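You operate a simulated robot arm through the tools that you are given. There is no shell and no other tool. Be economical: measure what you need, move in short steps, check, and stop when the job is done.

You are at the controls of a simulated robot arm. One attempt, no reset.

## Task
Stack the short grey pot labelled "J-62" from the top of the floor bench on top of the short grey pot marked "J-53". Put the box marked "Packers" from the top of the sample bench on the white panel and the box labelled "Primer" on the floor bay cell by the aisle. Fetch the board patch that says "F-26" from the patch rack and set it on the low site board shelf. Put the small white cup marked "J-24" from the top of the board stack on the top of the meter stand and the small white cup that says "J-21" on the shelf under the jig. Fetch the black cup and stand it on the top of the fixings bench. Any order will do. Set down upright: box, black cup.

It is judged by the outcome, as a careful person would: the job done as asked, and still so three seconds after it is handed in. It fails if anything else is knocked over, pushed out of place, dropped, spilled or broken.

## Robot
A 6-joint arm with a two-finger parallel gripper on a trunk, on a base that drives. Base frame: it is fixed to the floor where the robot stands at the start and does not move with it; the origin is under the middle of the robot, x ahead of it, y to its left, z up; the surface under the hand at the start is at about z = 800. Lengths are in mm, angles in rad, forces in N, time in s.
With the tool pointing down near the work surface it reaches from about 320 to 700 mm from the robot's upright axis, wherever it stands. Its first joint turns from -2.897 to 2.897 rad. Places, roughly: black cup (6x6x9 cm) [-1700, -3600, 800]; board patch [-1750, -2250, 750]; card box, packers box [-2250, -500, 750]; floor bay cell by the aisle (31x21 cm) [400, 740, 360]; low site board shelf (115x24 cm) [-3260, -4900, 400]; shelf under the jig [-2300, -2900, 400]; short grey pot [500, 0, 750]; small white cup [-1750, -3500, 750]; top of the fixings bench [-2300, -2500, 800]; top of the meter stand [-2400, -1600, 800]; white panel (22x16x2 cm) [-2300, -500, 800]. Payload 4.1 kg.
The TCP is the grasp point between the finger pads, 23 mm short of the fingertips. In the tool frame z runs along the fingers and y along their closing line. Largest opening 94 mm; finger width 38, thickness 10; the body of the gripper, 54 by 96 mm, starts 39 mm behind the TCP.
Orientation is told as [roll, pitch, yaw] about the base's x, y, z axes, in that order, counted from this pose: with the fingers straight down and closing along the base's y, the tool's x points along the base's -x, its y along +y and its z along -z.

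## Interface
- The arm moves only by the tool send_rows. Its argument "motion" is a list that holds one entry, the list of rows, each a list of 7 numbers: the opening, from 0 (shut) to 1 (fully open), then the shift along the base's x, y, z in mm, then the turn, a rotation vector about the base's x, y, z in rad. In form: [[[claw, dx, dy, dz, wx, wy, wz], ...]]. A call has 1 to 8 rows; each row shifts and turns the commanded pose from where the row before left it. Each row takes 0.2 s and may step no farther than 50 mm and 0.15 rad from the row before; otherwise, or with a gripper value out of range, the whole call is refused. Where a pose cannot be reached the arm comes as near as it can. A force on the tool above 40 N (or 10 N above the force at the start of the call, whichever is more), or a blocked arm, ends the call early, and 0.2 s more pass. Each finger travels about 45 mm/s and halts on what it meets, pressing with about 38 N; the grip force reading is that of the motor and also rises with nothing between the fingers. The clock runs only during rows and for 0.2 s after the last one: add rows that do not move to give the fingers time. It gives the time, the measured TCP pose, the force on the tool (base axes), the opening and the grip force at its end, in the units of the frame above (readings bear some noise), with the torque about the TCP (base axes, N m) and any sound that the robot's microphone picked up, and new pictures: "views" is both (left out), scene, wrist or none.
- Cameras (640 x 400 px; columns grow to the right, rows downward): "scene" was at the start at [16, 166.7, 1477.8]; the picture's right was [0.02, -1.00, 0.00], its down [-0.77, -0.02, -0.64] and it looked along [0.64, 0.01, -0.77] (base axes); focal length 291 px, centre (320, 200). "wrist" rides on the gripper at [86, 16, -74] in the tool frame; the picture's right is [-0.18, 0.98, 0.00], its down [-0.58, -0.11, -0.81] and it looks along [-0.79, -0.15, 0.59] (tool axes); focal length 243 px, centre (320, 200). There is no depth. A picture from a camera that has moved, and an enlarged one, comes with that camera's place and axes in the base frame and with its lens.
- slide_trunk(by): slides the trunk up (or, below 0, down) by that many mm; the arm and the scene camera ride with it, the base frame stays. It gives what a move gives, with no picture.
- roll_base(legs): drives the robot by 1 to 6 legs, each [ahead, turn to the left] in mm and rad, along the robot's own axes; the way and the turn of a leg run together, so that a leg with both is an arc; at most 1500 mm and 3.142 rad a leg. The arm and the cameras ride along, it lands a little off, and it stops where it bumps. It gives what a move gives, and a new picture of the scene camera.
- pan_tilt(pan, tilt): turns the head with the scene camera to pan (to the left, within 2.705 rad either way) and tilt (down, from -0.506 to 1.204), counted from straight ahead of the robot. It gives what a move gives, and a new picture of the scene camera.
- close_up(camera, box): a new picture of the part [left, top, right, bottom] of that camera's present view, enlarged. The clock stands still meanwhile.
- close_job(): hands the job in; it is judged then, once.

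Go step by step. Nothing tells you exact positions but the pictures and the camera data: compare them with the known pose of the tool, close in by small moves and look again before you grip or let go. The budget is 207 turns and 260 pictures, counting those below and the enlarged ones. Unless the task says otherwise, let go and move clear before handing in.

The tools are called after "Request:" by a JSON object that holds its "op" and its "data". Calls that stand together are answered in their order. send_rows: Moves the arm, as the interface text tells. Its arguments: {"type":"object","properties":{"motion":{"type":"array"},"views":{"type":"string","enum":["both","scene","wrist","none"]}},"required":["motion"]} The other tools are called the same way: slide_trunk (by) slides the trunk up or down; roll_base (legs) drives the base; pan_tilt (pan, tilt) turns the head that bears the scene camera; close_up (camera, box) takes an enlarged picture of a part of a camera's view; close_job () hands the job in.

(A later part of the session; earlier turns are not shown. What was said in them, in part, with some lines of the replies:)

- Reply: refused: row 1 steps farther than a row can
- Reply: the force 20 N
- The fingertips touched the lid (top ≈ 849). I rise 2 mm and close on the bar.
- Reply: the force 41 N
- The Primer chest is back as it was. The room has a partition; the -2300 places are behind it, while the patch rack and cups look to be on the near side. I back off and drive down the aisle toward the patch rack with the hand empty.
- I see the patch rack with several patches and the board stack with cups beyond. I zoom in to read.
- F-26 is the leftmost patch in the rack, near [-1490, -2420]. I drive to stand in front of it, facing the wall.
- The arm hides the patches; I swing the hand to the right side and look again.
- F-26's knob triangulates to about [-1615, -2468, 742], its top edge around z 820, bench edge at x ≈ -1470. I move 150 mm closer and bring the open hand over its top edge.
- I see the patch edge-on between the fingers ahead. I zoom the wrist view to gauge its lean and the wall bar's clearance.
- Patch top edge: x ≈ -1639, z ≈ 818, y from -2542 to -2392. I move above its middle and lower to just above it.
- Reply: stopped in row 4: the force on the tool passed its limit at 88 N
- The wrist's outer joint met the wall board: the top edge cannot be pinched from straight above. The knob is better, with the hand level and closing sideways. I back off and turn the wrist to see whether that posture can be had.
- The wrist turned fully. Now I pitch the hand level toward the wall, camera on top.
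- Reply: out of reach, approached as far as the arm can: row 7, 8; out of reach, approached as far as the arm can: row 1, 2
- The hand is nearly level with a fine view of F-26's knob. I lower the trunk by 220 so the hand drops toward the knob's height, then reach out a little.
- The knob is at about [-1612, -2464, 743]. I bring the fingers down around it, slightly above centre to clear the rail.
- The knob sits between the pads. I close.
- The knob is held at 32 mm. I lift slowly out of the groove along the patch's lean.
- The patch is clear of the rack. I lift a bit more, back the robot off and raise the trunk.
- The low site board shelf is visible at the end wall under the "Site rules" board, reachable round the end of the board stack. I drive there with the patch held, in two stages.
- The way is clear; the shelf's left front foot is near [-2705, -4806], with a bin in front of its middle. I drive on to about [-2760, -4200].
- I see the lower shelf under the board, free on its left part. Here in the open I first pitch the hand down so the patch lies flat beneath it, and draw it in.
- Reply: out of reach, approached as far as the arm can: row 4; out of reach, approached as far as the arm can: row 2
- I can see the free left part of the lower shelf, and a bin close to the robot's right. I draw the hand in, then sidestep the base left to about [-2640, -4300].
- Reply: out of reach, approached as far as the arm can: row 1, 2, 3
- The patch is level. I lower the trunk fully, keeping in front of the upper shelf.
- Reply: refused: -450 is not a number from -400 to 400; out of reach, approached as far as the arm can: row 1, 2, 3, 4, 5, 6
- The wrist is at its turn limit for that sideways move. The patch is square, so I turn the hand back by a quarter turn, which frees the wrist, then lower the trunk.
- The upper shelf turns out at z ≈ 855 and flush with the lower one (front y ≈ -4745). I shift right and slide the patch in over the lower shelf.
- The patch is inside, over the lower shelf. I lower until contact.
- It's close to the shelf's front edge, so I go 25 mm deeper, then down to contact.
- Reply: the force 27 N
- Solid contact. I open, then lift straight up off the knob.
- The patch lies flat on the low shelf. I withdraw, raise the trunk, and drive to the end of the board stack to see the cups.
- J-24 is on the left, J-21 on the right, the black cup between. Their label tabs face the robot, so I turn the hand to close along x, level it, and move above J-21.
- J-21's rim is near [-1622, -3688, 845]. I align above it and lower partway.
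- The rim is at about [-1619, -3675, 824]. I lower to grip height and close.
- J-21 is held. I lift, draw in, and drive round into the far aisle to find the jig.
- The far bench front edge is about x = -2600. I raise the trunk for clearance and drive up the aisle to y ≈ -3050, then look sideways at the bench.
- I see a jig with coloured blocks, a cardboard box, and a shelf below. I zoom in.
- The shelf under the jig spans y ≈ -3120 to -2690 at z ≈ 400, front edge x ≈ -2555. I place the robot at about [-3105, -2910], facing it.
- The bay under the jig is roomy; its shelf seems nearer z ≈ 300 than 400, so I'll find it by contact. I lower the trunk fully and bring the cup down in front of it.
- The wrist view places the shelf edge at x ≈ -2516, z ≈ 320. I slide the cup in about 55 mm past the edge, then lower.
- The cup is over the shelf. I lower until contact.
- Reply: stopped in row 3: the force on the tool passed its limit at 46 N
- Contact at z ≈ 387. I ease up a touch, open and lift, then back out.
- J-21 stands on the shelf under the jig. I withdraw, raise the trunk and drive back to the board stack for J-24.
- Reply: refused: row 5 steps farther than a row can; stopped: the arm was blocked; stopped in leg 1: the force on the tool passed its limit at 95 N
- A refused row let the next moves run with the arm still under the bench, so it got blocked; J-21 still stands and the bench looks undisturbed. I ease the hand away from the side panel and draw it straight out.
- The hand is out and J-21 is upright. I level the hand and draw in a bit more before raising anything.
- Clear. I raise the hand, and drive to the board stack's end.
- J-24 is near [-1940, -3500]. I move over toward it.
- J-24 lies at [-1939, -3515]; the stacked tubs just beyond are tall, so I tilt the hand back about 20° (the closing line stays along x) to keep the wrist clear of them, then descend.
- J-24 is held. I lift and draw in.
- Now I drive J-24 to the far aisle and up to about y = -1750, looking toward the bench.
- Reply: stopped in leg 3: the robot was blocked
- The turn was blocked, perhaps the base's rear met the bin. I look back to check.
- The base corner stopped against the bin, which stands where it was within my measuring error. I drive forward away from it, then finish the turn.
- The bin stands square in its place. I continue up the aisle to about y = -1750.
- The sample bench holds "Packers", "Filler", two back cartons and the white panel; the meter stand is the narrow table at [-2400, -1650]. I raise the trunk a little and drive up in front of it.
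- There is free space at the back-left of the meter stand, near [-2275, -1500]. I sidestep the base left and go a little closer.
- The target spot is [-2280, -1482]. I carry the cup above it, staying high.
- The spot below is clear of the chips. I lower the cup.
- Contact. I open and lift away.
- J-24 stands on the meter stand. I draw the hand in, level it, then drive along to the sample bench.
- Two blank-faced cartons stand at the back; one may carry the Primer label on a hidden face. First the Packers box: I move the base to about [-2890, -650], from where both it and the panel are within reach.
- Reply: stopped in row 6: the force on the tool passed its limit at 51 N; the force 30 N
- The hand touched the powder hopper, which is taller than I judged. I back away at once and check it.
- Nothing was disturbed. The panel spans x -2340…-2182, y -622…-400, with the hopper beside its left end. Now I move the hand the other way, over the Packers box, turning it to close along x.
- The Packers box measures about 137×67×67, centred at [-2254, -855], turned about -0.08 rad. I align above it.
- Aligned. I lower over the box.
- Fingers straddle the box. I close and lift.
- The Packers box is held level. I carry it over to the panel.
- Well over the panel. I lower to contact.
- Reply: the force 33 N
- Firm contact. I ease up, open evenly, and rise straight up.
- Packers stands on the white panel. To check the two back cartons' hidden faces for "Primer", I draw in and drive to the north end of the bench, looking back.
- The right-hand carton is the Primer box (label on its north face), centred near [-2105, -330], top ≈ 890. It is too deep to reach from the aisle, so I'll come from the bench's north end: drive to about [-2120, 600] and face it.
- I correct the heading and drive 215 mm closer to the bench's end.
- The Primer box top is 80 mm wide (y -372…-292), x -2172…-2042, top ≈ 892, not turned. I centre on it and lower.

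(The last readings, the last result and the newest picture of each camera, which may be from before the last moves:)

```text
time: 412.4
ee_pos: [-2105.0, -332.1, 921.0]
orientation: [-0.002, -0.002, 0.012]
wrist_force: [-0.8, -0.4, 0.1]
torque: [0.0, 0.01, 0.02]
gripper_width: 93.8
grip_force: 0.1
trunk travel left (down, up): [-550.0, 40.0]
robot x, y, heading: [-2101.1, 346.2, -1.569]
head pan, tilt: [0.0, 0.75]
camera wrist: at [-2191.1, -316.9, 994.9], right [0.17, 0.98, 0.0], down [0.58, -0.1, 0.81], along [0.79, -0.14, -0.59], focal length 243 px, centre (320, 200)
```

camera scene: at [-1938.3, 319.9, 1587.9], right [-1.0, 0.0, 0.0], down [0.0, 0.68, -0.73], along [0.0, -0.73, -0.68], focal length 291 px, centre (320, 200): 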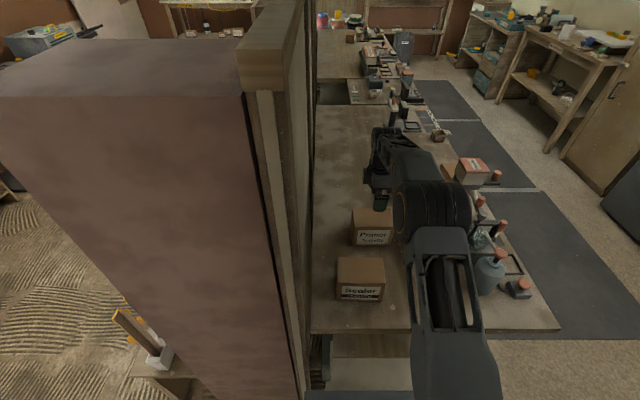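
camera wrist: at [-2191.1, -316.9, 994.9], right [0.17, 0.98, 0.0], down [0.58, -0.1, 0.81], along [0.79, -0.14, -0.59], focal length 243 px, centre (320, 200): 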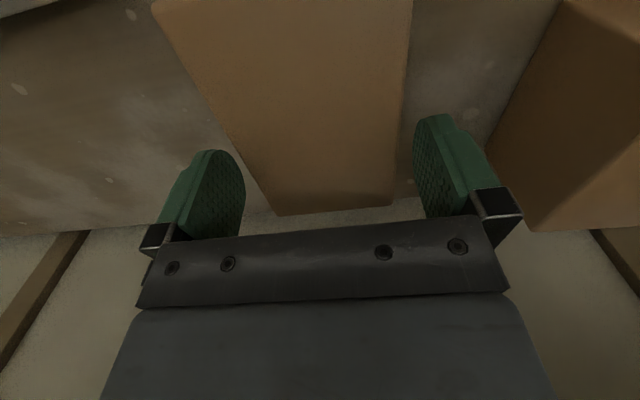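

Request:
{"op": "send_rows", "data": {"motion": [[[1, 0, -1.5, -12, 0, 0, 0], [1, 0, 0, -16, 0, 0, 0], [1, 0, 0, -16, 0, 0, 0], [1, 0, 0, -14, 0, 0, 0], [1, 0, 0, 0, 0, 0, 0]]], "views": "wrist"}}

```text
time: 413.6
ee_pos: [-2104.7, -335.2, 862.6]
orientation: [-0.001, -0.002, 0.011]
wrist_force: [-0.8, 0.3, -0.8]
torque: [-0.01, -0.02, -0.02]
gripper_width: 93.7
grip_force: 0.0
trunk travel left (down, up): [-550.0, 40.0]
robot x, y, heading: [-2106.8, 345.9, -1.572]
head pan, tilt: [0.0, 0.75]
camera wrist: at [-2191.3, -319.3, 937.4], right [0.17, 0.98, 0.0], down [0.58, -0.1, 0.81], along [0.79, -0.14, -0.59], focal length 243 px, centre (320, 200)
```

wrist: 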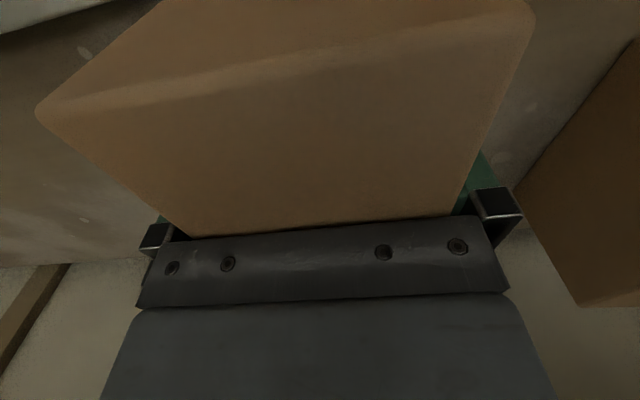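

The fingers straddle it without touching. I close, then lift.

Request:
{"op": "send_rows", "data": {"motion": [[[0.6, 0, 0, 0, 0, 0, 0], [0, 0, 0, 0, 0, 0, 0], [0, 0, 0, 0, 0, 0, 0], [0, 0, 0, 0, 0, 0, 0]]], "views": "none"}}

Request:
{"op": "send_rows", "data": {"motion": [[[0, 0, 0, 15, 0, 0, 0], [0, 0, 0, 35, 0, 0, 0], [0, 0, 0, 45, 0, 0, 0], [0, 0, 0, 45, 0, 0, 0], [0, 0, 0, 0, 0, 0, 0]]], "views": "scene"}}

```text
time: 414.6
ee_pos: [-2104.9, -334.8, 863.3]
orientation: [-0.002, -0.003, 0.011]
wrist_force: [-0.4, 0.8, 0.2]
torque: [0.24, -0.01, 0.0]
gripper_width: 85.0
grip_force: 37.7
trunk travel left (down, up): [-550.0, 40.0]
robot x, y, heading: [-2107.3, 344.2, -1.577]
head pan, tilt: [0.0, 0.75]
```

```text
time: 415.8
ee_pos: [-2106.4, -333.1, 998.9]
orientation: [0.0, -0.002, 0.011]
wrist_force: [-0.3, -0.8, -5.6]
torque: [0.01, -0.02, -0.01]
gripper_width: 84.9
grip_force: 37.9
trunk travel left (down, up): [-550.0, 40.0]
robot x, y, heading: [-2103.2, 343.5, -1.57]
head pan, tilt: [0.0, 0.75]
camera scene: at [-1938.3, 319.5, 1587.9], right [-1.0, 0.0, 0.0], down [0.0, 0.68, -0.73], along [0.0, -0.73, -0.68], focal length 291 px, centre (320, 200)
```

scene: 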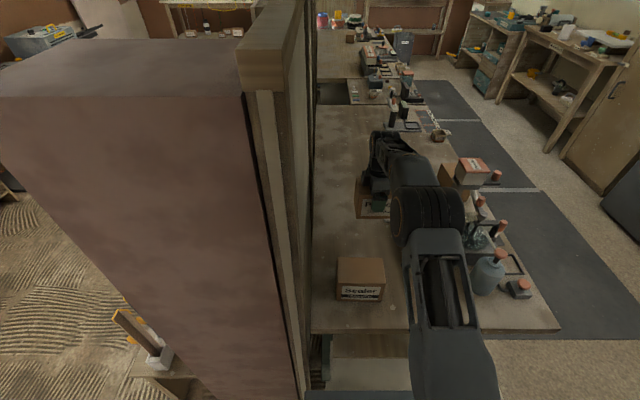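

The Primer box is held. I draw it in, then drive through the opening to the floor bay.

Request:
{"op": "send_rows", "data": {"motion": [[[0, 0, 20, 35, 0, 0, 0], [0, 0, 45, 10, 0, 0, 0], [0, 0, 45, 0, 0, 0, 0], [0, 0, 45, 0, 0, 0, 0], [0, 0, 45, 0, 0, 0, 0], [0, 0, 45, 0, 0, 0, 0], [0, 0, 0, 0, 0, 0, 0]]], "views": "none"}}

Request:
{"op": "roll_base", "data": {"legs": [[-260, 0], [0, 1.644], [1000, 0], [700, 0]]}}

```text
time: 417.4
ee_pos: [-2106.7, -94.4, 1046.2]
orientation: [-0.002, -0.001, 0.01]
wrist_force: [0.3, -0.3, -4.1]
torque: [0.0, -0.07, -0.03]
gripper_width: 85.0
grip_force: 37.8
trunk travel left (down, up): [-550.0, 40.0]
robot x, y, heading: [-2105.9, 344.7, -1.575]
head pan, tilt: [0.0, 0.75]
```

```text
time: 431.6
ee_pos: [9.4, 862.3, 1044.4]
orientation: [0.001, -0.002, 1.715]
wrist_force: [-0.4, 0.6, -4.3]
torque: [0.05, 0.04, -0.01]
gripper_width: 84.9
grip_force: 38.3
trunk travel left (down, up): [-550.0, 40.0]
robot x, y, heading: [-428.9, 806.5, 0.132]
head pan, tilt: [0.0, 0.75]
camera scene: at [-423.3, 973.3, 1587.9], right [0.13, -0.99, 0.0], down [-0.68, -0.09, -0.73], along [0.72, 0.1, -0.68], focal length 291 px, centre (320, 200)
```

scene: 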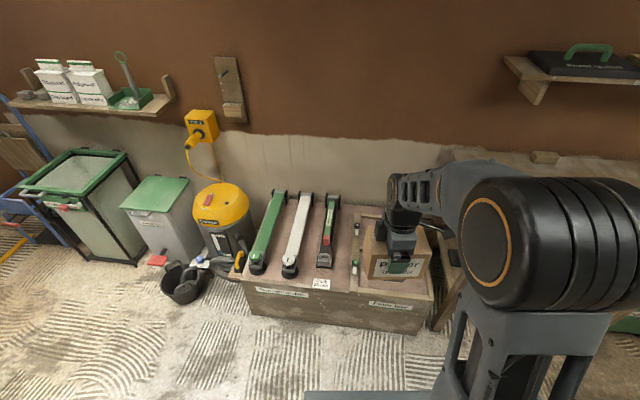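

The floor bay is ahead. I move to about [-170, 740], facing it squarely.

Request:
{"op": "roll_base", "data": {"legs": [[0, -0.382], [267, 0], [0, 0.25]]}}

Request:
{"op": "slide_trunk", "data": {"by": -380}}

Request:
{"op": "pan_tilt", "data": {"pan": -0.2, "tilt": 0.8}}

```text
time: 435.5
ee_pos: [267.3, 742.5, 1045.7]
orientation: [-0.001, -0.001, 1.588]
wrist_force: [-0.2, -0.5, -4.9]
torque: [0.01, 0.0, 0.02]
gripper_width: 84.9
grip_force: 37.9
trunk travel left (down, up): [-550.0, 40.0]
robot x, y, heading: [-170.5, 743.9, 0.011]
head pan, tilt: [0.0, 0.75]
camera scene: at [-149.1, 907.3, 1587.9], right [0.01, -1.0, 0.0], down [-0.68, 0.0, -0.73], along [0.73, 0.0, -0.68], focal length 291 px, centre (320, 200)
```

scene: 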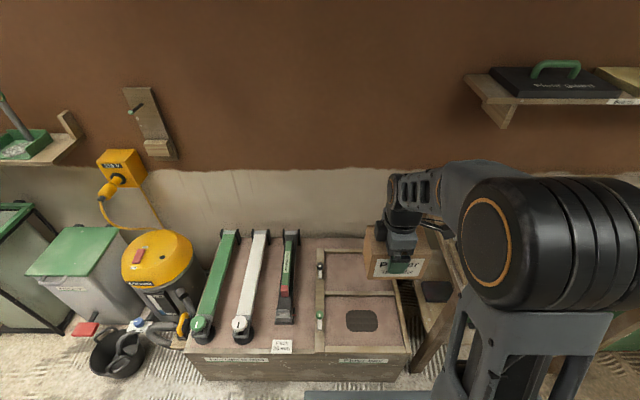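

```text
time: 439.1
ee_pos: [268.1, 743.2, 666.2]
orientation: [-0.002, -0.001, 1.588]
wrist_force: [-1.0, 0.1, -3.9]
torque: [0.03, 0.01, 0.01]
gripper_width: 84.9
grip_force: 37.7
trunk travel left (down, up): [-170.0, 420.0]
robot x, y, heading: [-172.1, 739.8, 0.009]
head pan, tilt: [0.0, 0.75]
```

```text
time: 439.9
ee_pos: [267.8, 742.4, 664.9]
orientation: [-0.002, -0.002, 1.588]
wrist_force: [-0.1, 0.7, -4.6]
torque: [0.0, -0.01, 0.02]
gripper_width: 84.8
grip_force: 37.8
trunk travel left (down, up): [-170.0, 420.0]
robot x, y, heading: [-171.5, 744.3, 0.009]
head pan, tilt: [-0.201, 0.799]
camera scene: at [-152.8, 890.9, 1203.9], right [-0.19, -0.98, 0.0], down [-0.7, 0.14, -0.7], along [0.68, -0.13, -0.72], focal length 291 px, centre (320, 200)
```

scene: 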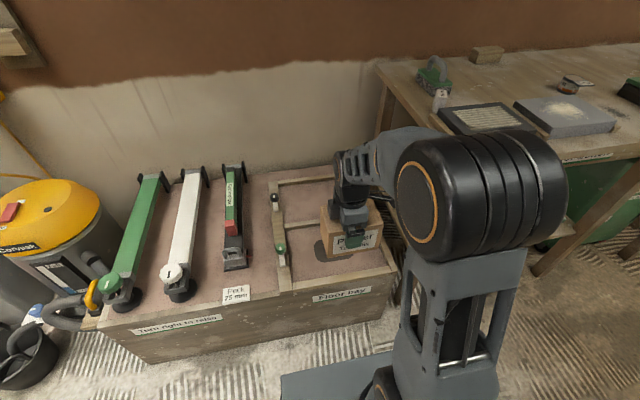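

The cell's middle is about [410, 737]. I move the box over it and lower the trunk the rest.

Request:
{"op": "send_rows", "data": {"motion": [[[0, 45, -1, 0, 0, 0, 0], [0, 45, -2, 0, 0, 0, -0.017], [0, 45, -2, 0, 0, 0, 0], [0, 8, 0, 0, 0, 0, 0], [0, 0, 0, 0, 0, 0, 0]]], "views": "none"}}

Request:
{"op": "slide_trunk", "data": {"by": -160}}

Request:
{"op": "close_up", "data": {"camera": "scene", "box": [200, 60, 440, 260]}}

```text
time: 441.1
ee_pos: [409.8, 742.8, 665.9]
orientation: [-0.001, -0.002, 1.57]
wrist_force: [-0.1, 0.4, -4.1]
torque: [0.02, -0.04, -0.02]
gripper_width: 84.9
grip_force: 37.6
trunk travel left (down, up): [-170.0, 420.0]
robot x, y, heading: [-174.0, 745.8, 0.004]
head pan, tilt: [-0.201, 0.799]
```

```text
time: 442.9
ee_pos: [409.7, 741.3, 505.1]
orientation: [-0.001, -0.003, 1.57]
wrist_force: [-0.5, -0.3, -4.9]
torque: [0.04, 0.0, 0.03]
gripper_width: 84.9
grip_force: 38.3
trunk travel left (down, up): [-10.0, 580.0]
robot x, y, heading: [-171.3, 741.0, 0.005]
head pan, tilt: [-0.201, 0.799]
```

```text
2.00 times, centred on (320, 160) of scene
camera zoom: at [-152.7, 890.8, 1044.0], right [-0.19, -0.98, 0.0], down [-0.7, 0.14, -0.7], along [0.68, -0.13, -0.72], focal length 581 px, centre (320, 280)
```

zoom: 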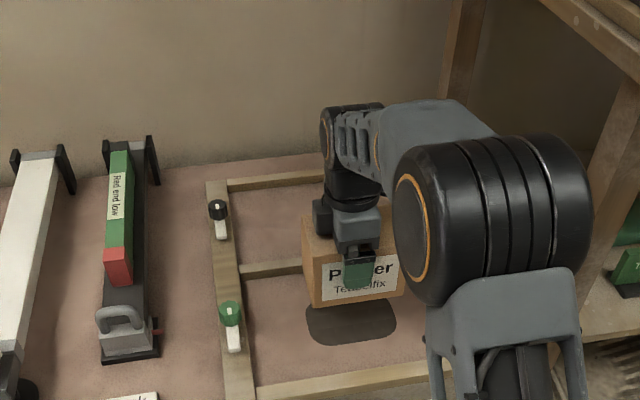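

Request:
{"op": "send_rows", "data": {"motion": [[[0, 0, -3, -25, 0, 0, 0], [0, 0, 0, -25, 0, 0, 0], [0, 0, 0, -8, 0, 0, 0], [0, 0, 0, -5, 0, 0, 0], [0, 0, 0, 0, 0, 0, 0]]], "views": "none"}}

Request:
{"op": "close_up", "data": {"camera": "scene", "box": [280, 100, 440, 280]}}

```text
time: 444.1
ee_pos: [409.6, 738.1, 442.6]
orientation: [-0.001, 0.0, 1.57]
wrist_force: [0.4, 0.5, -4.3]
torque: [0.01, -0.02, -0.02]
gripper_width: 84.8
grip_force: 38.2
trunk travel left (down, up): [-10.0, 580.0]
robot x, y, heading: [-167.4, 741.1, 0.006]
head pan, tilt: [-0.201, 0.799]
```

```text
2.22 times, centred on (360, 190) of scene
camera zoom: at [-152.7, 890.8, 1043.9], right [-0.19, -0.98, 0.0], down [-0.7, 0.14, -0.7], along [0.68, -0.13, -0.72], focal length 646 px, centre (231, 222)
```

zoom: 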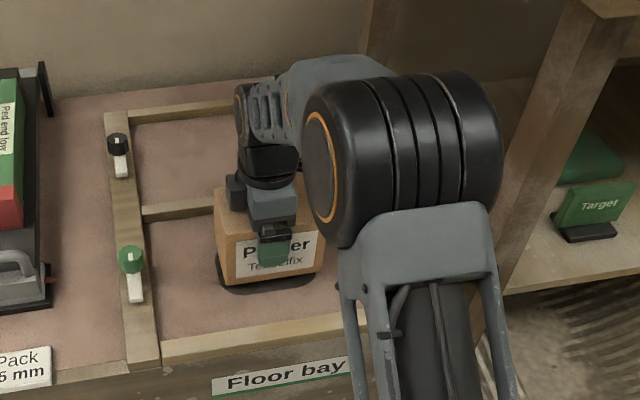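

Nearly down, well within the cell. I lower in small steps.

Request:
{"op": "send_rows", "data": {"motion": [[[0, 0, 0, -4, 0, 0, 0], [0, 0, 0, -3, 0, 0, 0], [0, 0, 0, 0, 0, 0, 0]]], "views": "none"}}

Request:
{"op": "send_rows", "data": {"motion": [[[0, 0, 0, -3, 0, 0, 0], [0, 0, 0, -2, 0, 0, 0], [0, 0, 0, 0, 0, 0, 0]]], "views": "none"}}

Request:
{"op": "send_rows", "data": {"motion": [[[0, 0, 0, -2, 0, 0, 0], [0, 0, 0, -1, 0, 0, 0], [0, 0, 0, 0, 0, 0, 0]]], "views": "none"}}

```text
time: 444.9
ee_pos: [411.0, 739.3, 434.4]
orientation: [-0.001, -0.001, 1.571]
wrist_force: [0.2, 0.1, -5.1]
torque: [0.07, -0.02, 0.0]
gripper_width: 84.9
grip_force: 38.3
trunk travel left (down, up): [-10.0, 580.0]
robot x, y, heading: [-173.0, 741.9, 0.007]
head pan, tilt: [-0.201, 0.799]
```

```text
time: 445.7
ee_pos: [408.3, 737.3, 430.2]
orientation: [-0.001, -0.003, 1.571]
wrist_force: [-0.6, -0.5, -5.0]
torque: [0.03, 0.01, 0.0]
gripper_width: 85.0
grip_force: 37.7
trunk travel left (down, up): [-10.0, 580.0]
robot x, y, heading: [-168.7, 745.7, 0.005]
head pan, tilt: [-0.201, 0.799]
```

```text
time: 446.5
ee_pos: [409.6, 737.4, 428.8]
orientation: [0.001, -0.002, 1.569]
wrist_force: [0.0, 0.3, -4.4]
torque: [-0.01, -0.01, 0.0]
gripper_width: 85.0
grip_force: 37.5
trunk travel left (down, up): [-10.0, 580.0]
robot x, y, heading: [-168.0, 745.6, 0.006]
head pan, tilt: [-0.201, 0.799]
```

Request:
{"op": "send_rows", "data": {"motion": [[[0, 0, 0, -3, 0, 0, 0], [0, 0, 0, -1, 0, 0, 0], [0, 0, 0, 0, 0, 0, 0]]], "views": "none"}}

Request:
{"op": "send_rows", "data": {"motion": [[[0, 0, 0, -2, 0, 0, 0], [0, 0, 0, -1, 0, 0, 0], [0, 0, 0, 0, 0, 0, 0]]], "views": "none"}}

Request:
{"op": "send_rows", "data": {"motion": [[[0, 0, 0, -2, 0, 0, 0], [0, 0, 0, -1, 0, 0, 0], [0, 0, 0, 0, 0, 0, 0]]], "views": "none"}}

```text
time: 447.3
ee_pos: [409.7, 738.9, 424.1]
orientation: [-0.001, -0.004, 1.571]
wrist_force: [0.6, 0.6, -4.7]
torque: [0.02, 0.01, 0.03]
gripper_width: 85.0
grip_force: 38.0
trunk travel left (down, up): [-10.0, 580.0]
robot x, y, heading: [-168.8, 743.3, 0.007]
head pan, tilt: [-0.201, 0.799]
```

```text
time: 448.1
ee_pos: [410.7, 738.3, 422.5]
orientation: [-0.003, -0.001, 1.571]
wrist_force: [-4.5, -0.9, 21.3]
torque: [-0.16, 1.33, 0.01]
gripper_width: 85.1
grip_force: 38.0
trunk travel left (down, up): [-10.0, 580.0]
robot x, y, heading: [-171.2, 742.5, 0.007]
head pan, tilt: [-0.201, 0.799]
```

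```text
time: 448.9
ee_pos: [411.4, 737.6, 421.9]
orientation: [-0.007, -0.003, 1.571]
wrist_force: [0.6, 0.6, 32.2]
torque: [0.02, 1.36, -0.09]
gripper_width: 85.2
grip_force: 38.2
trunk travel left (down, up): [-10.0, 580.0]
robot x, y, heading: [-170.0, 739.6, 0.005]
head pan, tilt: [-0.201, 0.799]
```

Down firmly. I ease up, open, and lift straight off.

Request:
{"op": "send_rows", "data": {"motion": [[[0, 0, 0, 4, 0, 0, 0], [1, 0, 0, 0, 0, 0, 0], [1, 0, 0, 0, 0, 0, 0], [1, 0, 0, 0, 0, 0, 0], [1, 0, 0, 15, 0, 0, 0], [1, 0, 0, 40, 0, 0, 0], [1, 0, 0, 45, 0, 0, 0], [1, 0, 0, 45, 0, 0, 0]]], "views": "scene"}}

```text
time: 450.7
ee_pos: [411.9, 738.9, 568.4]
orientation: [-0.001, -0.003, 1.57]
wrist_force: [0.5, 0.4, -1.2]
torque: [0.02, 0.03, -0.02]
gripper_width: 94.3
grip_force: 0.1
trunk travel left (down, up): [-10.0, 580.0]
robot x, y, heading: [-173.0, 740.9, 0.003]
head pan, tilt: [-0.201, 0.799]
camera scene: at [-152.8, 890.8, 1043.9], right [-0.19, -0.98, 0.0], down [-0.7, 0.14, -0.7], along [0.68, -0.13, -0.72], focal length 291 px, centre (320, 200)
```

scene: 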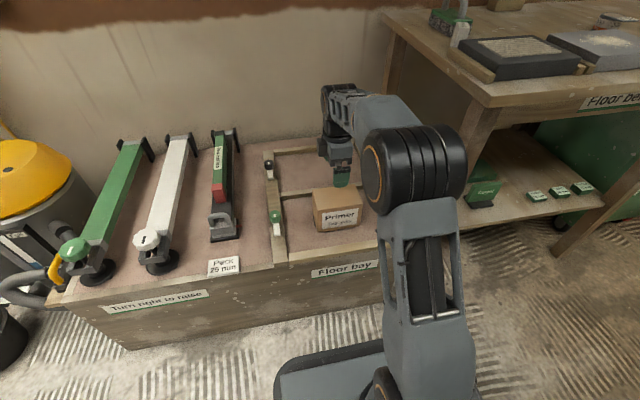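

The Primer box stands upright in the bay cell. Next the black cup: I draw in, raise the trunk and drive back down the aisle toward the board stack.

Request:
{"op": "send_rows", "data": {"motion": [[[0.9, -40, 0, 20, 0, 0, 0], [0.9, -45, 0, 15, 0, 0, 0], [0.9, -45, 0, 10, 0, 0, 0], [0.9, -30, 0, 10, 0, 0, 0], [0.9, 0, 0, 0, 0, 0, 0]]], "views": "none"}}

Request:
{"op": "slide_trunk", "data": {"by": 380}}

Request:
{"op": "roll_base", "data": {"legs": [[-200, 0], [0, -1.667], [1500, 0], [1500, 0]]}}

```text
time: 451.9
ee_pos: [249.5, 737.8, 623.6]
orientation: [-0.002, -0.001, 1.571]
wrist_force: [0.7, -0.1, -0.1]
torque: [0.02, -0.01, 0.01]
gripper_width: 84.4
grip_force: 0.1
trunk travel left (down, up): [-10.0, 580.0]
robot x, y, heading: [-171.2, 744.7, 0.009]
head pan, tilt: [-0.201, 0.799]
```

```text
time: 455.6
ee_pos: [250.1, 738.2, 1004.4]
orientation: [-0.002, -0.003, 1.571]
wrist_force: [0.5, -0.2, 0.0]
torque: [0.05, -0.03, 0.02]
gripper_width: 84.6
grip_force: 0.1
trunk travel left (down, up): [-390.0, 200.0]
robot x, y, heading: [-170.3, 743.3, 0.007]
head pan, tilt: [-0.201, 0.799]
```

```text
time: 475.4
ee_pos: [-674.5, -2685.6, 1002.6]
orientation: [-0.001, -0.001, -0.085]
wrist_force: [0.3, -0.1, -0.4]
torque: [-0.01, 0.04, 0.0]
gripper_width: 84.7
grip_force: 0.0
trunk travel left (down, up): [-390.0, 200.0]
robot x, y, heading: [-635.2, -2266.3, -1.65]
head pan, tilt: [-0.201, 0.799]
camera scene: at [-486.3, -2299.7, 1423.9], right [-0.96, 0.28, 0.0], down [0.2, 0.69, -0.7], along [-0.19, -0.67, -0.72], focal length 291 px, centre (320, 200)
```

scene: 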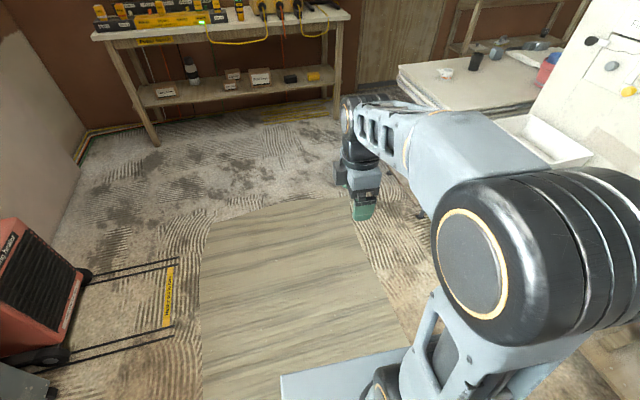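

Request:
{"op": "roll_base", "data": {"legs": [[0, -0.052], [1000, 0], [648, 0], [0, -1.169], [1007, 0], [0, -1.842]]}}

```text
time: 496.3
ee_pos: [-1835.1, -3756.8, 1004.0]
orientation: [-0.002, -0.002, -3.135]
wrist_force: [0.5, -0.3, -0.4]
torque: [-0.01, 0.0, -0.02]
gripper_width: 84.4
grip_force: 0.1
trunk travel left (down, up): [-390.0, 200.0]
robot x, y, heading: [-1837.1, -4176.6, 1.579]
head pan, tilt: [-0.201, 0.799]
camera scene: at [-1987.1, -4161.7, 1423.9], right [0.98, -0.19, 0.0], down [-0.14, -0.7, -0.7], along [0.13, 0.68, -0.72], focal length 291 px, centre (320, 200)
```

scene: 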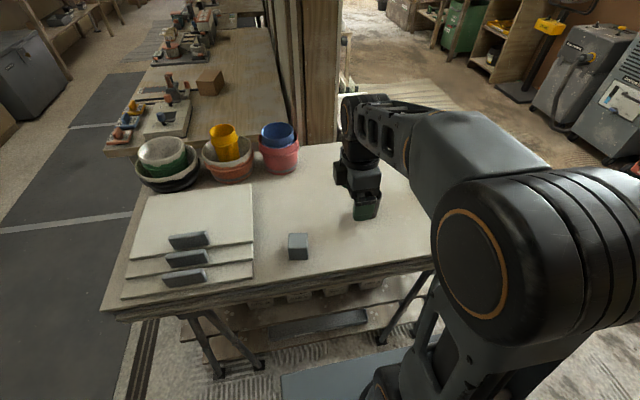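

I move the hand above the black cup near [-1742, -3640].

Request:
{"op": "send_rows", "data": {"motion": [[[1, 30, 38, 0, 0, 0, 0], [1, 30, 38, -10, 0, 0, 0], [1, 30, 38, -20, 0, 0, 0], [1, 3, 3, -10, 0, 0, 0], [1, 0, 0, 0, 0, 0, 0]]], "views": "both"}}

```text
refused: row 3 steps farther than a row can; nothing moved
```

Request:
{"op": "send_rows", "data": {"motion": [[[1, 30, 36, 0, 0, 0, 0], [1, 30, 36, -10, 0, 0, 0], [1, 25, 36, -15, 0, 0, 0], [1, 8, 9, -15, 0, 0, 0], [1, 0, 0, 0, 0, 0, 0]]], "views": "wrist"}}

```text
time: 497.5
ee_pos: [-1741.7, -3640.5, 962.8]
orientation: [-0.002, -0.002, -3.136]
wrist_force: [0.1, 0.5, -0.5]
torque: [0.01, -0.05, 0.03]
gripper_width: 94.0
grip_force: 0.2
trunk travel left (down, up): [-390.0, 200.0]
robot x, y, heading: [-1835.8, -4176.4, 1.588]
head pan, tilt: [-0.201, 0.799]
camera wrist: at [-1654.7, -3656.2, 1036.3], right [-0.18, -0.98, 0.0], down [-0.58, 0.1, 0.81], along [-0.79, 0.15, -0.59], focal length 243 px, centre (320, 200)
```

wrist: 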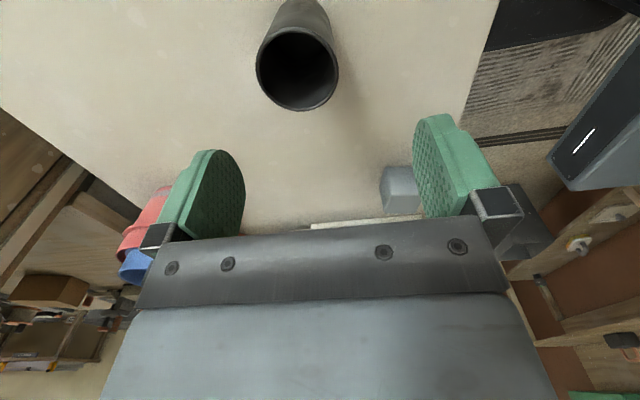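

Request:
{"op": "send_rows", "data": {"motion": [[[1, 6, 14, -20, 0, 0, 0], [1, 0, 0, -30, 0, 0, 0], [1, 0, 0, 0, 0, 0, 0]]], "views": "wrist"}}

```text
time: 498.3
ee_pos: [-1734.9, -3626.7, 913.6]
orientation: [-0.004, 0.001, -3.138]
wrist_force: [-0.3, 0.5, 0.0]
torque: [0.03, -0.01, 0.01]
gripper_width: 94.0
grip_force: 0.1
trunk travel left (down, up): [-390.0, 200.0]
robot x, y, heading: [-1838.0, -4180.7, 1.581]
head pan, tilt: [-0.201, 0.799]
camera wrist: at [-1649.0, -3642.3, 987.5], right [-0.18, -0.98, 0.0], down [-0.58, 0.1, 0.81], along [-0.79, 0.15, -0.59], focal length 243 px, centre (320, 200)
```

wrist: 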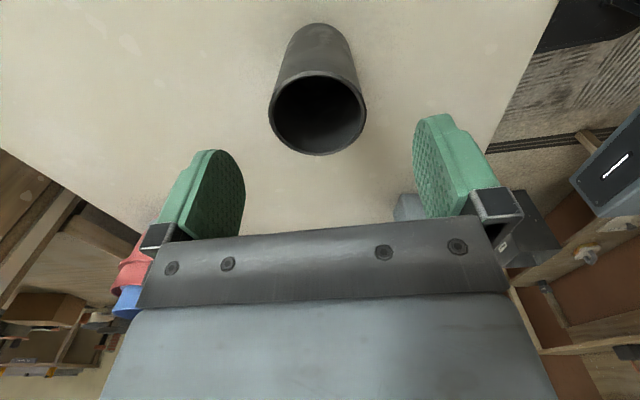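

Request:
{"op": "send_rows", "data": {"motion": [[[1, -1, 2, -30, 0, 0, 0], [1, 0, 0, -30, 0, 0, 0], [1, 0, 0, -22, 0, 0, 0], [0.5, 0, 0, 0, 0, 0, 0], [0, 0, 0, 0, 0, 0, 0], [0, 0, 0, 0, 0, 0, 0], [0, 0, 0, 0, 0, 0, 0]]], "views": "wrist"}}

```text
time: 499.9
ee_pos: [-1738.3, -3624.6, 829.4]
orientation: [-0.002, -0.003, -3.137]
wrist_force: [0.8, 1.1, -0.7]
torque: [0.01, 0.01, -0.03]
gripper_width: 56.8
grip_force: 38.0
trunk travel left (down, up): [-390.0, 200.0]
robot x, y, heading: [-1833.9, -4180.7, 1.581]
head pan, tilt: [-0.201, 0.799]
camera wrist: at [-1650.4, -3639.5, 904.2], right [-0.18, -0.98, 0.0], down [-0.58, 0.11, 0.81], along [-0.79, 0.15, -0.59], focal length 243 px, centre (320, 200)
```

wrist: 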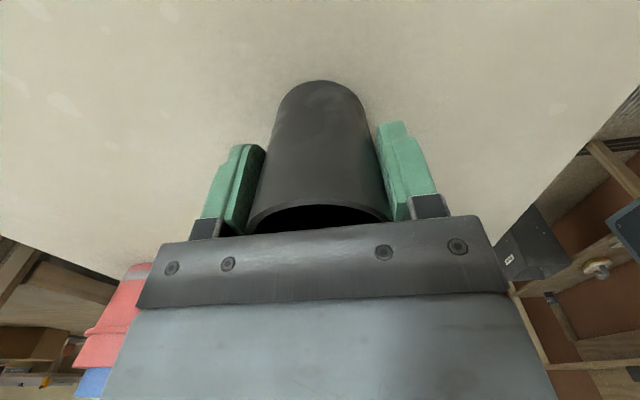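

The black cup is held. I lift, draw in, and drive round to the fixings bench.

Request:
{"op": "send_rows", "data": {"motion": [[[0, 0, 0, 25, 0, 0, 0], [0, 0, 0, 45, 0, 0, 0], [0, 0, 0, 45, 0, 0, 0], [0, -10, -20, 40, 0, 0, 0], [0, -20, -45, 0, 0, 0, 0], [0, -20, -45, 0, 0, 0, 0], [0, -20, -30, 0, 0, 0, 0], [0, 0, 0, 0, 0, 0, 0]]], "views": "none"}}

Request:
{"op": "pan_tilt", "data": {"pan": -0.1, "tilt": 0.8}}

Request:
{"op": "roll_base", "data": {"legs": [[0, 1.455], [1120, 0], [0, -1.44], [1000, 0]]}}

```text
time: 501.7
ee_pos: [-1806.7, -3765.2, 985.5]
orientation: [-0.001, -0.001, -3.135]
wrist_force: [-0.1, -0.7, -0.8]
torque: [0.0, 0.02, -0.04]
gripper_width: 56.2
grip_force: 37.5
trunk travel left (down, up): [-390.0, 200.0]
robot x, y, heading: [-1834.2, -4173.2, 1.581]
head pan, tilt: [-0.201, 0.799]
```

```text
time: 502.4
ee_pos: [-1807.7, -3764.2, 984.5]
orientation: [-0.002, -0.001, -3.138]
wrist_force: [-0.9, -0.5, -1.0]
torque: [-0.01, 0.0, 0.03]
gripper_width: 56.1
grip_force: 38.1
trunk travel left (down, up): [-390.0, 200.0]
robot x, y, heading: [-1834.8, -4178.2, 1.581]
head pan, tilt: [-0.099, 0.799]
camera scene: at [-1995.2, -4160.5, 1423.9], right [1.0, -0.09, 0.0], down [-0.06, -0.71, -0.7], along [0.06, 0.69, -0.72], focal length 291 px, centre (320, 200)
```

scene: 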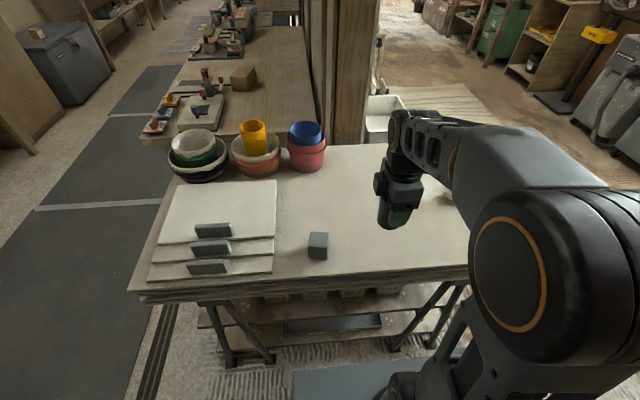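

```text
time: 520.0
ee_pos: [-2838.0, -2587.4, 984.1]
orientation: [-0.001, -0.002, 3.096]
wrist_force: [-1.3, -0.6, -0.7]
torque: [0.04, 0.01, 0.01]
gripper_width: 55.9
grip_force: 37.8
trunk travel left (down, up): [-390.0, 200.0]
robot x, y, heading: [-2886.9, -3000.2, 1.532]
head pan, tilt: [-0.099, 0.799]
camera scene: at [-3046.2, -2974.0, 1423.9], right [0.99, -0.14, 0.0], down [-0.1, -0.71, -0.7], along [0.1, 0.69, -0.72], focal length 291 px, centre (320, 200)
```

scene: 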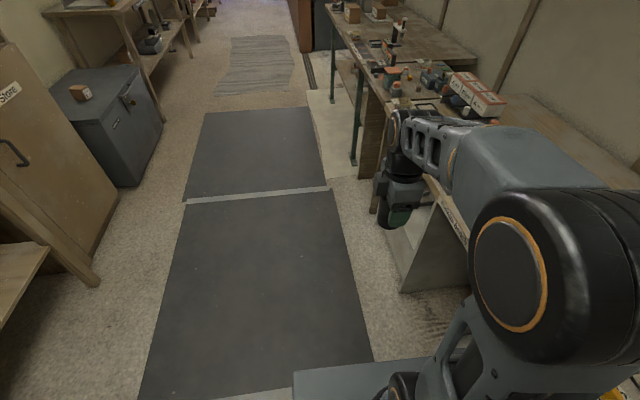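

Request:
{"op": "roll_base", "data": {"legs": [[0, 0.363], [480, 0], [0, -1.895]]}}

```text
time: 528.6
ee_pos: [-2632.6, -2583.9, 984.8]
orientation: [-0.001, -0.001, 1.53]
wrist_force: [-0.8, -0.2, -0.4]
torque: [0.0, 0.01, 0.01]
gripper_width: 55.8
grip_force: 38.3
trunk travel left (down, up): [-390.0, 200.0]
robot x, y, heading: [-3045.7, -2534.4, -0.032]
head pan, tilt: [-0.099, 0.799]
camera scene: at [-3018.9, -2379.5, 1423.9], right [-0.13, -0.99, 0.0], down [-0.71, 0.1, -0.7], along [0.69, -0.09, -0.72], focal length 291 px, centre (320, 200)
```

scene: 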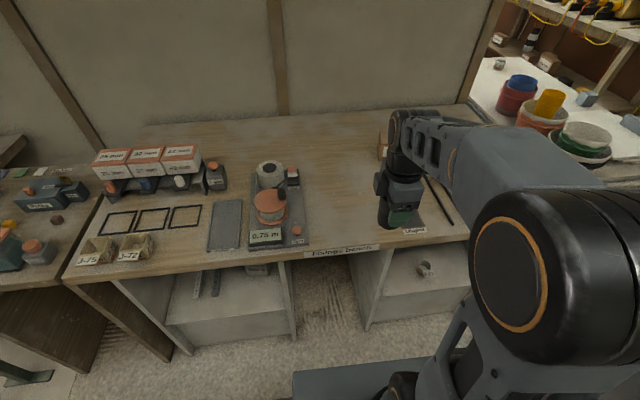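

A free spot lies at about [-2460, -2525], between the reel and the clip mat. I carry the cup above it and lower.

Request:
{"op": "send_rows", "data": {"motion": [[[0, 44, 15, 0, 0, 0, 0], [0, 44, 15, 0, 0, 0, 0], [0, 44, 15, 0, 0, 0, 0], [0, 41, 14, 0, 0, 0, 0], [0, 0, 0, -35, 0, 0, 0], [0, 0, 0, -35, 0, 0, 0], [0, 0, 0, -20, 0, 0, 0], [0, 0, 0, 0, 0, 0, 0]]], "views": "both"}}

```text
time: 530.4
ee_pos: [-2460.0, -2522.8, 893.1]
orientation: [-0.001, 0.001, 1.53]
wrist_force: [0.5, 0.0, -1.0]
torque: [-0.03, -0.03, -0.01]
gripper_width: 55.9
grip_force: 38.2
trunk travel left (down, up): [-390.0, 200.0]
robot x, y, heading: [-3043.0, -2536.4, -0.039]
head pan, tilt: [-0.099, 0.799]
camera scene: at [-3018.7, -2379.4, 1423.9], right [-0.13, -0.99, 0.0], down [-0.71, 0.1, -0.7], along [0.69, -0.09, -0.72], focal length 291 px, centre (320, 200)
camera wrist: at [-2479.2, -2608.8, 968.0], right [-0.97, 0.22, 0.0], down [0.13, 0.58, 0.81], along [0.18, 0.79, -0.59], focal length 243 px, centre (320, 200)
```

scene: 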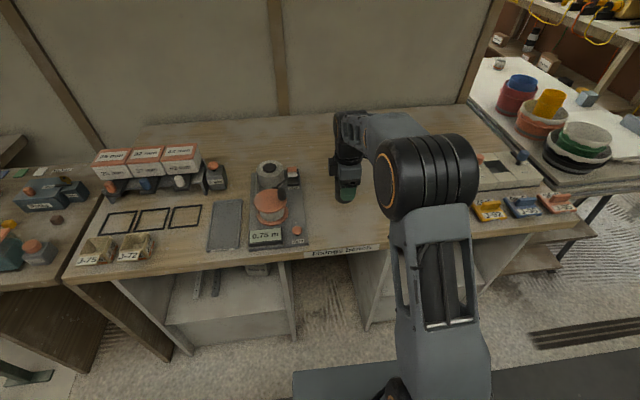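
wrist: 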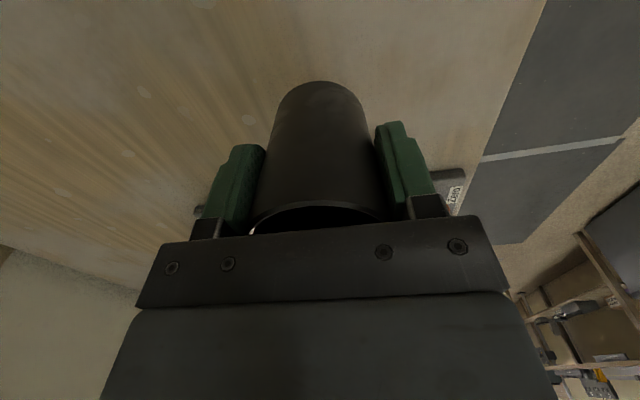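

Request:
{"op": "send_rows", "data": {"motion": [[[0, 0, 0, -7, 0, 0, 0], [0, 0, 0, -5, 0, 0, 0], [0, 0, 0, -4, 0, 0, 0], [0, 0, 0, 0, 0, 0, 0]]], "views": "none"}}

Request:
{"op": "send_rows", "data": {"motion": [[[0, 0, 0, -4, 0, 0, 0], [0, 0, 0, -3, 0, 0, 0], [0, 0, 0, 0, 0, 0, 0]]], "views": "none"}}

Request:
{"op": "close_up", "data": {"camera": "scene", "box": [310, 140, 400, 220]}}

```text
time: 531.4
ee_pos: [-2460.3, -2523.6, 878.5]
orientation: [-0.003, -0.002, 1.53]
wrist_force: [-0.3, -0.3, -0.6]
torque: [0.0, -0.02, -0.01]
gripper_width: 55.6
grip_force: 37.1
trunk travel left (down, up): [-390.0, 200.0]
robot x, y, heading: [-3044.6, -2533.5, -0.037]
head pan, tilt: [-0.099, 0.799]
```

```text
time: 532.2
ee_pos: [-2458.8, -2524.7, 872.4]
orientation: [-0.002, 0.0, 1.53]
wrist_force: [0.9, 0.6, -1.2]
torque: [0.03, -0.03, 0.01]
gripper_width: 55.8
grip_force: 37.8
trunk travel left (down, up): [-390.0, 200.0]
robot x, y, heading: [-3044.0, -2536.9, -0.035]
head pan, tilt: [-0.099, 0.799]
```

```text
5.00 times, centred on (355, 180) of scene
camera zoom: at [-3018.8, -2379.5, 1423.9], right [-0.13, -0.99, 0.0], down [-0.71, 0.1, -0.7], along [0.69, -0.09, -0.72], focal length 1453 px, centre (145, 300)
```

zoom: 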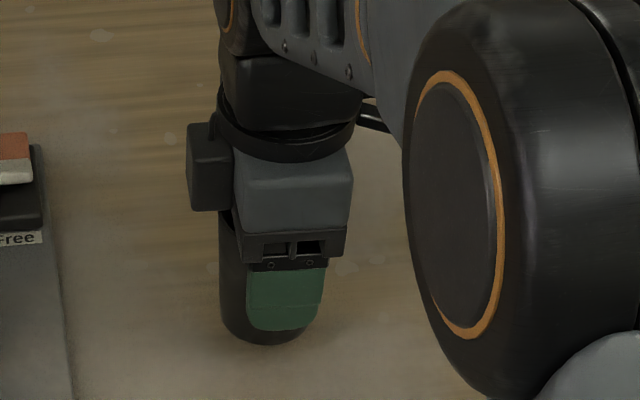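

Request:
{"op": "send_rows", "data": {"motion": [[[0, 0, 0, -3, 0, 0, 0], [0, 0, 0, -3, 0, 0, 0], [0, 0, 0, 0, 0, 0, 0]]], "views": "none"}}

Request:
{"op": "send_rows", "data": {"motion": [[[0, 0, 0, -3, 0, 0, 0], [0, 0, 0, 0, 0, 0, 0]]], "views": "none"}}

Request:
{"op": "send_rows", "data": {"motion": [[[0, 0, 0, -2, 0, 0, 0], [0, 0, 0, 0, 0, 0, 0]]], "views": "none"}}

```text
time: 533.0
ee_pos: [-2459.5, -2524.0, 866.1]
orientation: [-0.002, 0.0, 1.528]
wrist_force: [0.2, 0.2, -0.2]
torque: [0.01, -0.01, 0.0]
gripper_width: 55.9
grip_force: 37.7
trunk travel left (down, up): [-390.0, 200.0]
robot x, y, heading: [-3042.1, -2532.7, -0.038]
head pan, tilt: [-0.099, 0.799]
```

```text
time: 533.6
ee_pos: [-2459.3, -2524.4, 862.6]
orientation: [0.002, 0.001, 1.529]
wrist_force: [0.1, -0.3, 0.0]
torque: [-0.02, 0.02, -0.01]
gripper_width: 55.7
grip_force: 37.7
trunk travel left (down, up): [-390.0, 200.0]
robot x, y, heading: [-3041.0, -2535.2, -0.035]
head pan, tilt: [-0.099, 0.799]
```

```text
time: 534.2
ee_pos: [-2459.5, -2525.0, 861.0]
orientation: [-0.003, 0.0, 1.529]
wrist_force: [0.9, -0.3, -1.0]
torque: [0.0, 0.01, 0.0]
gripper_width: 55.6
grip_force: 38.5
trunk travel left (down, up): [-390.0, 200.0]
robot x, y, heading: [-3048.1, -2536.3, -0.03]
head pan, tilt: [-0.099, 0.799]
```

Request:
{"op": "send_rows", "data": {"motion": [[[0, 0, 0, -3, 0, 0, 0], [0, 0, 0, 0, 0, 0, 0]]], "views": "none"}}

Request:
{"op": "send_rows", "data": {"motion": [[[0, 0, 0, -3, 0, 0, 0], [0, 0, 0, 0, 0, 0, 0]]], "views": "none"}}

Request:
{"op": "send_rows", "data": {"motion": [[[0, 0, 0, -2, 0, 0, 0], [0, 0, 0, 0, 0, 0, 0]]], "views": "none"}}

```text
time: 534.8
ee_pos: [-2460.0, -2525.1, 858.6]
orientation: [-0.001, 0.001, 1.528]
wrist_force: [0.4, -0.3, -0.2]
torque: [-0.01, 0.02, -0.03]
gripper_width: 55.9
grip_force: 37.8
trunk travel left (down, up): [-390.0, 200.0]
robot x, y, heading: [-3045.6, -2536.5, -0.031]
head pan, tilt: [-0.099, 0.799]
```

```text
time: 535.4
ee_pos: [-2460.0, -2525.9, 854.6]
orientation: [0.0, -0.001, 1.53]
wrist_force: [-0.3, 0.6, -0.7]
torque: [0.01, 0.02, -0.04]
gripper_width: 55.7
grip_force: 38.1
trunk travel left (down, up): [-390.0, 200.0]
robot x, y, heading: [-3044.7, -2536.7, -0.033]
head pan, tilt: [-0.099, 0.799]
```

```text
time: 536.0
ee_pos: [-2459.8, -2522.6, 853.7]
orientation: [-0.001, 0.0, 1.531]
wrist_force: [0.0, -0.3, -0.1]
torque: [-0.01, -0.04, -0.01]
gripper_width: 55.8
grip_force: 38.2
trunk travel left (down, up): [-390.0, 200.0]
robot x, y, heading: [-3042.2, -2535.6, -0.031]
head pan, tilt: [-0.099, 0.799]
```

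Request:
{"op": "send_rows", "data": {"motion": [[[0, 0, 0, -3, 0, 0, 0], [0, 0, 0, 0, 0, 0, 0]]], "views": "none"}}

Request:
{"op": "send_rows", "data": {"motion": [[[0, 0, 0, -2, 0, 0, 0], [0, 0, 0, 0, 0, 0, 0]]], "views": "none"}}

Request:
{"op": "close_up", "data": {"camera": "scene", "box": [310, 140, 400, 220]}}

```text
time: 536.6
ee_pos: [-2460.0, -2523.9, 849.8]
orientation: [-0.002, 0.001, 1.529]
wrist_force: [-0.7, 0.5, -0.8]
torque: [-0.01, 0.03, 0.01]
gripper_width: 55.6
grip_force: 37.7
trunk travel left (down, up): [-390.0, 200.0]
robot x, y, heading: [-3043.1, -2535.2, -0.033]
head pan, tilt: [-0.099, 0.799]
```

```text
time: 537.2
ee_pos: [-2460.1, -2523.4, 848.9]
orientation: [-0.001, -0.001, 1.531]
wrist_force: [0.1, 0.9, 7.3]
torque: [0.04, 0.14, -0.05]
gripper_width: 55.9
grip_force: 38.4
trunk travel left (down, up): [-390.0, 200.0]
robot x, y, heading: [-3044.5, -2535.9, -0.03]
head pan, tilt: [-0.099, 0.799]
```

```text
5.00 times, centred on (355, 180) of scene
camera zoom: at [-3019.6, -2379.4, 1424.1], right [-0.13, -0.99, 0.0], down [-0.71, 0.1, -0.7], along [0.69, -0.09, -0.72], focal length 1453 px, centre (145, 300)
```

zoom: 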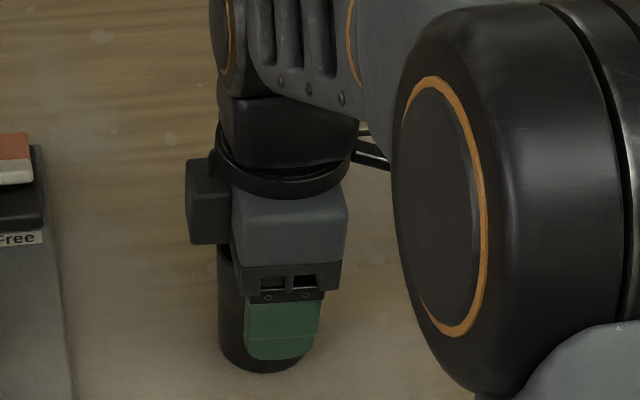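

Contact (7 N). One millimetre more, then I open and lift straight up.

Request:
{"op": "send_rows", "data": {"motion": [[[0, 0, 0, -1, 0, 0, 0], [0.4, 0, 0, 0, 0, 0, 0], [0.9, 0, 0, 0, 0, 0, 0], [1, 0, 0, 0, 0, 0, 0], [1, 0, 0, 0, 0, 0, 0], [1, 0, 0, 30, 0, 0, 0], [1, 0, 0, 45, 0, 0, 0], [1, 0, 0, 45, 0, 0, 0]]], "views": "wrist"}}

```text
time: 539.0
ee_pos: [-2459.2, -2525.2, 969.4]
orientation: [-0.002, 0.0, 1.531]
wrist_force: [-0.4, 0.5, -0.3]
torque: [0.02, 0.02, -0.01]
gripper_width: 94.0
grip_force: 0.1
trunk travel left (down, up): [-390.0, 200.0]
robot x, y, heading: [-3044.2, -2537.5, -0.036]
head pan, tilt: [-0.099, 0.799]
camera wrist: at [-2478.9, -2610.0, 1043.4], right [-0.97, 0.22, 0.0], down [0.13, 0.58, 0.81], along [0.18, 0.79, -0.59], focal length 243 px, centre (320, 200)
```

wrist: 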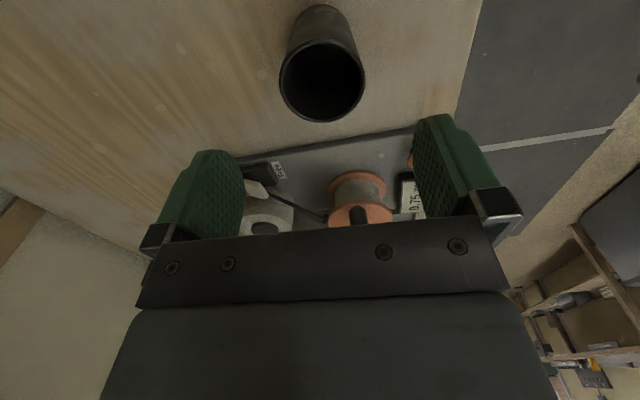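

The black cup stands upright. I draw the hand clear and take a final look.

Request:
{"op": "send_rows", "data": {"motion": [[[1, -40, 0, 20, 0, 0, 0], [1, -45, 0, 0, 0, 0, 0], [1, -45, 0, 0, 0, 0, 0], [1, -45, 0, 0, 0, 0, 0], [1, 0, 0, 0, 0, 0, 0]]], "views": "none"}}

Request:
{"op": "roll_base", "data": {"legs": [[-250, 0]]}}

Request:
{"op": "pan_tilt", "data": {"pan": 0.5, "tilt": 0.6}}

```text
time: 540.2
ee_pos: [-2640.8, -2526.7, 988.3]
orientation: [-0.004, -0.002, 1.533]
wrist_force: [-0.8, -0.2, -0.3]
torque: [0.0, -0.04, 0.01]
gripper_width: 94.0
grip_force: 0.1
trunk travel left (down, up): [-390.0, 200.0]
robot x, y, heading: [-3045.9, -2538.0, -0.039]
head pan, tilt: [-0.099, 0.799]
```

```text
time: 542.0
ee_pos: [-2889.6, -2519.2, 986.3]
orientation: [-0.002, 0.0, 1.526]
wrist_force: [-0.7, -0.2, 0.3]
torque: [-0.01, -0.02, 0.0]
gripper_width: 93.8
grip_force: 0.0
trunk travel left (down, up): [-390.0, 200.0]
robot x, y, heading: [-3293.6, -2523.7, -0.041]
head pan, tilt: [-0.099, 0.799]
camera scene: at [-3268.3, -2370.4, 1423.9], right [-0.14, -0.99, 0.0], down [-0.71, 0.1, -0.7], along [0.69, -0.1, -0.72], focal length 291 px, centre (320, 200)
```

scene: 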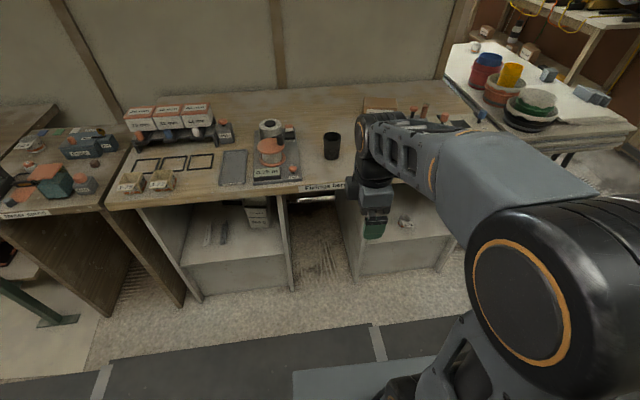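

```text
time: 543.0
ee_pos: [-2889.4, -2518.7, 987.4]
orientation: [-0.002, 0.002, 1.525]
wrist_force: [0.8, -0.1, -0.2]
torque: [0.0, -0.01, 0.0]
gripper_width: 93.9
grip_force: 0.0
trunk travel left (down, up): [-390.0, 200.0]
robot x, y, heading: [-3290.6, -2525.8, -0.038]
head pan, tilt: [0.499, 0.6]
camera scene: at [-3269.0, -2320.0, 1440.8], right [0.44, -0.9, 0.0], down [-0.51, -0.25, -0.82], along [0.74, 0.37, -0.57], focal length 291 px, centre (320, 200)
```

scene: 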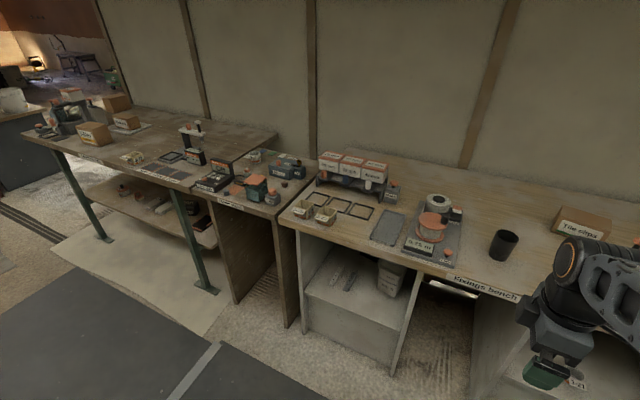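

Everything looks in order; one last check of J-21 under the jig.

Request:
{"op": "pan_tilt", "data": {"pan": -0.2, "tilt": 0.75}}

Request:
{"op": "close_up", "data": {"camera": "scene", "box": [330, 170, 430, 250]}}

```text
time: 544.1
ee_pos: [-2888.5, -2519.9, 989.1]
orientation: [-0.001, 0.001, 1.525]
wrist_force: [-0.4, 0.6, 0.0]
torque: [0.01, 0.02, -0.01]
gripper_width: 93.7
grip_force: 0.0
trunk travel left (down, up): [-390.0, 200.0]
robot x, y, heading: [-3293.5, -2528.3, -0.04]
head pan, tilt: [-0.201, 0.75]
camera scene: at [-3267.7, -2378.8, 1428.0], right [-0.24, -0.97, 0.0], down [-0.66, 0.16, -0.73], along [0.71, -0.17, -0.68], focal length 291 px, centre (320, 200)
```

scene: 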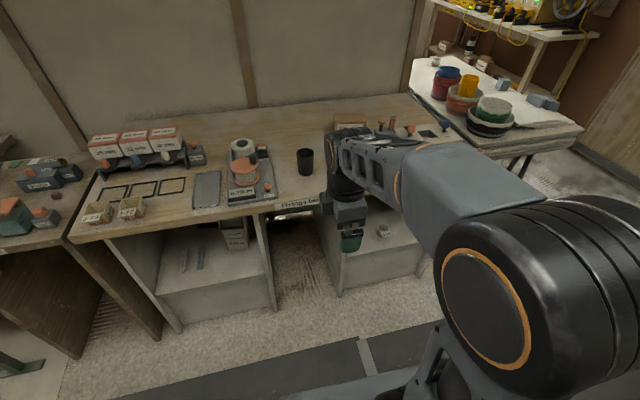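

```text
5.00 times, centred on (380, 210) of scene
camera zoom: at [-3267.7, -2378.8, 1428.0], right [-0.24, -0.97, 0.0], down [-0.66, 0.16, -0.73], along [0.71, -0.17, -0.68], focal length 1453 px, centre (20, 150)
```

zoom: 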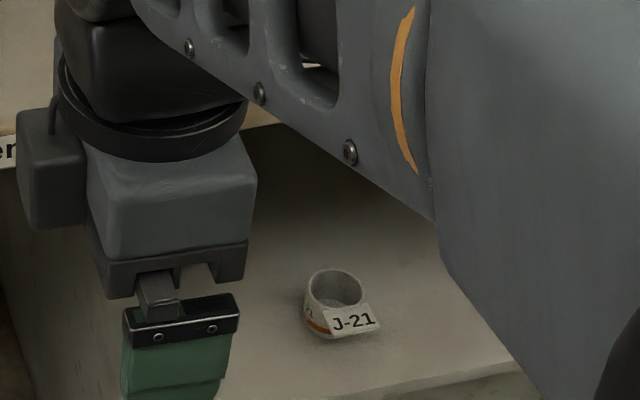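

J-21 stands upright and all the other items are in their places, so I hand the job in.

Request:
{"op": "close_job", "data": {}}

```text
The job is handed in.
```

All seven items were moved to their places and released upright or flat, as asked, and I have handed the job in.

- **J-62:** stacked on J-53.
- **Packers box:** on the white panel.
- **Primer box:** in the floor bay cell by the aisle. This is the cardboard box from the sample bench. The green "Primer" chest on the floor bench has a hinged lid. I lifted that lid briefly, put it back and left the chest where it was.
- **F-26 patch:** lying flat on the low site board shelf.
- **J-24:** on the meter stand.
- **J-21:** on the shelf under the jig.
- **Black cup:** on the fixings bench.

The robot touched other things five times:

- **Wall board above the patch rack:** the arm pressed against it once, and it looked the same afterwards.
- **Jig bench:** the arm was caught under the bench and pushed against a side panel. Nothing on the bench moved, and J-21 stayed upright.
- **Powder hopper on the sample bench:** the hand brushed it, and it looked unmoved.
- **Bin by the low shelf:** the base stopped against it. I measured no shift beyond about 20 mm, which is the limit of my measuring.
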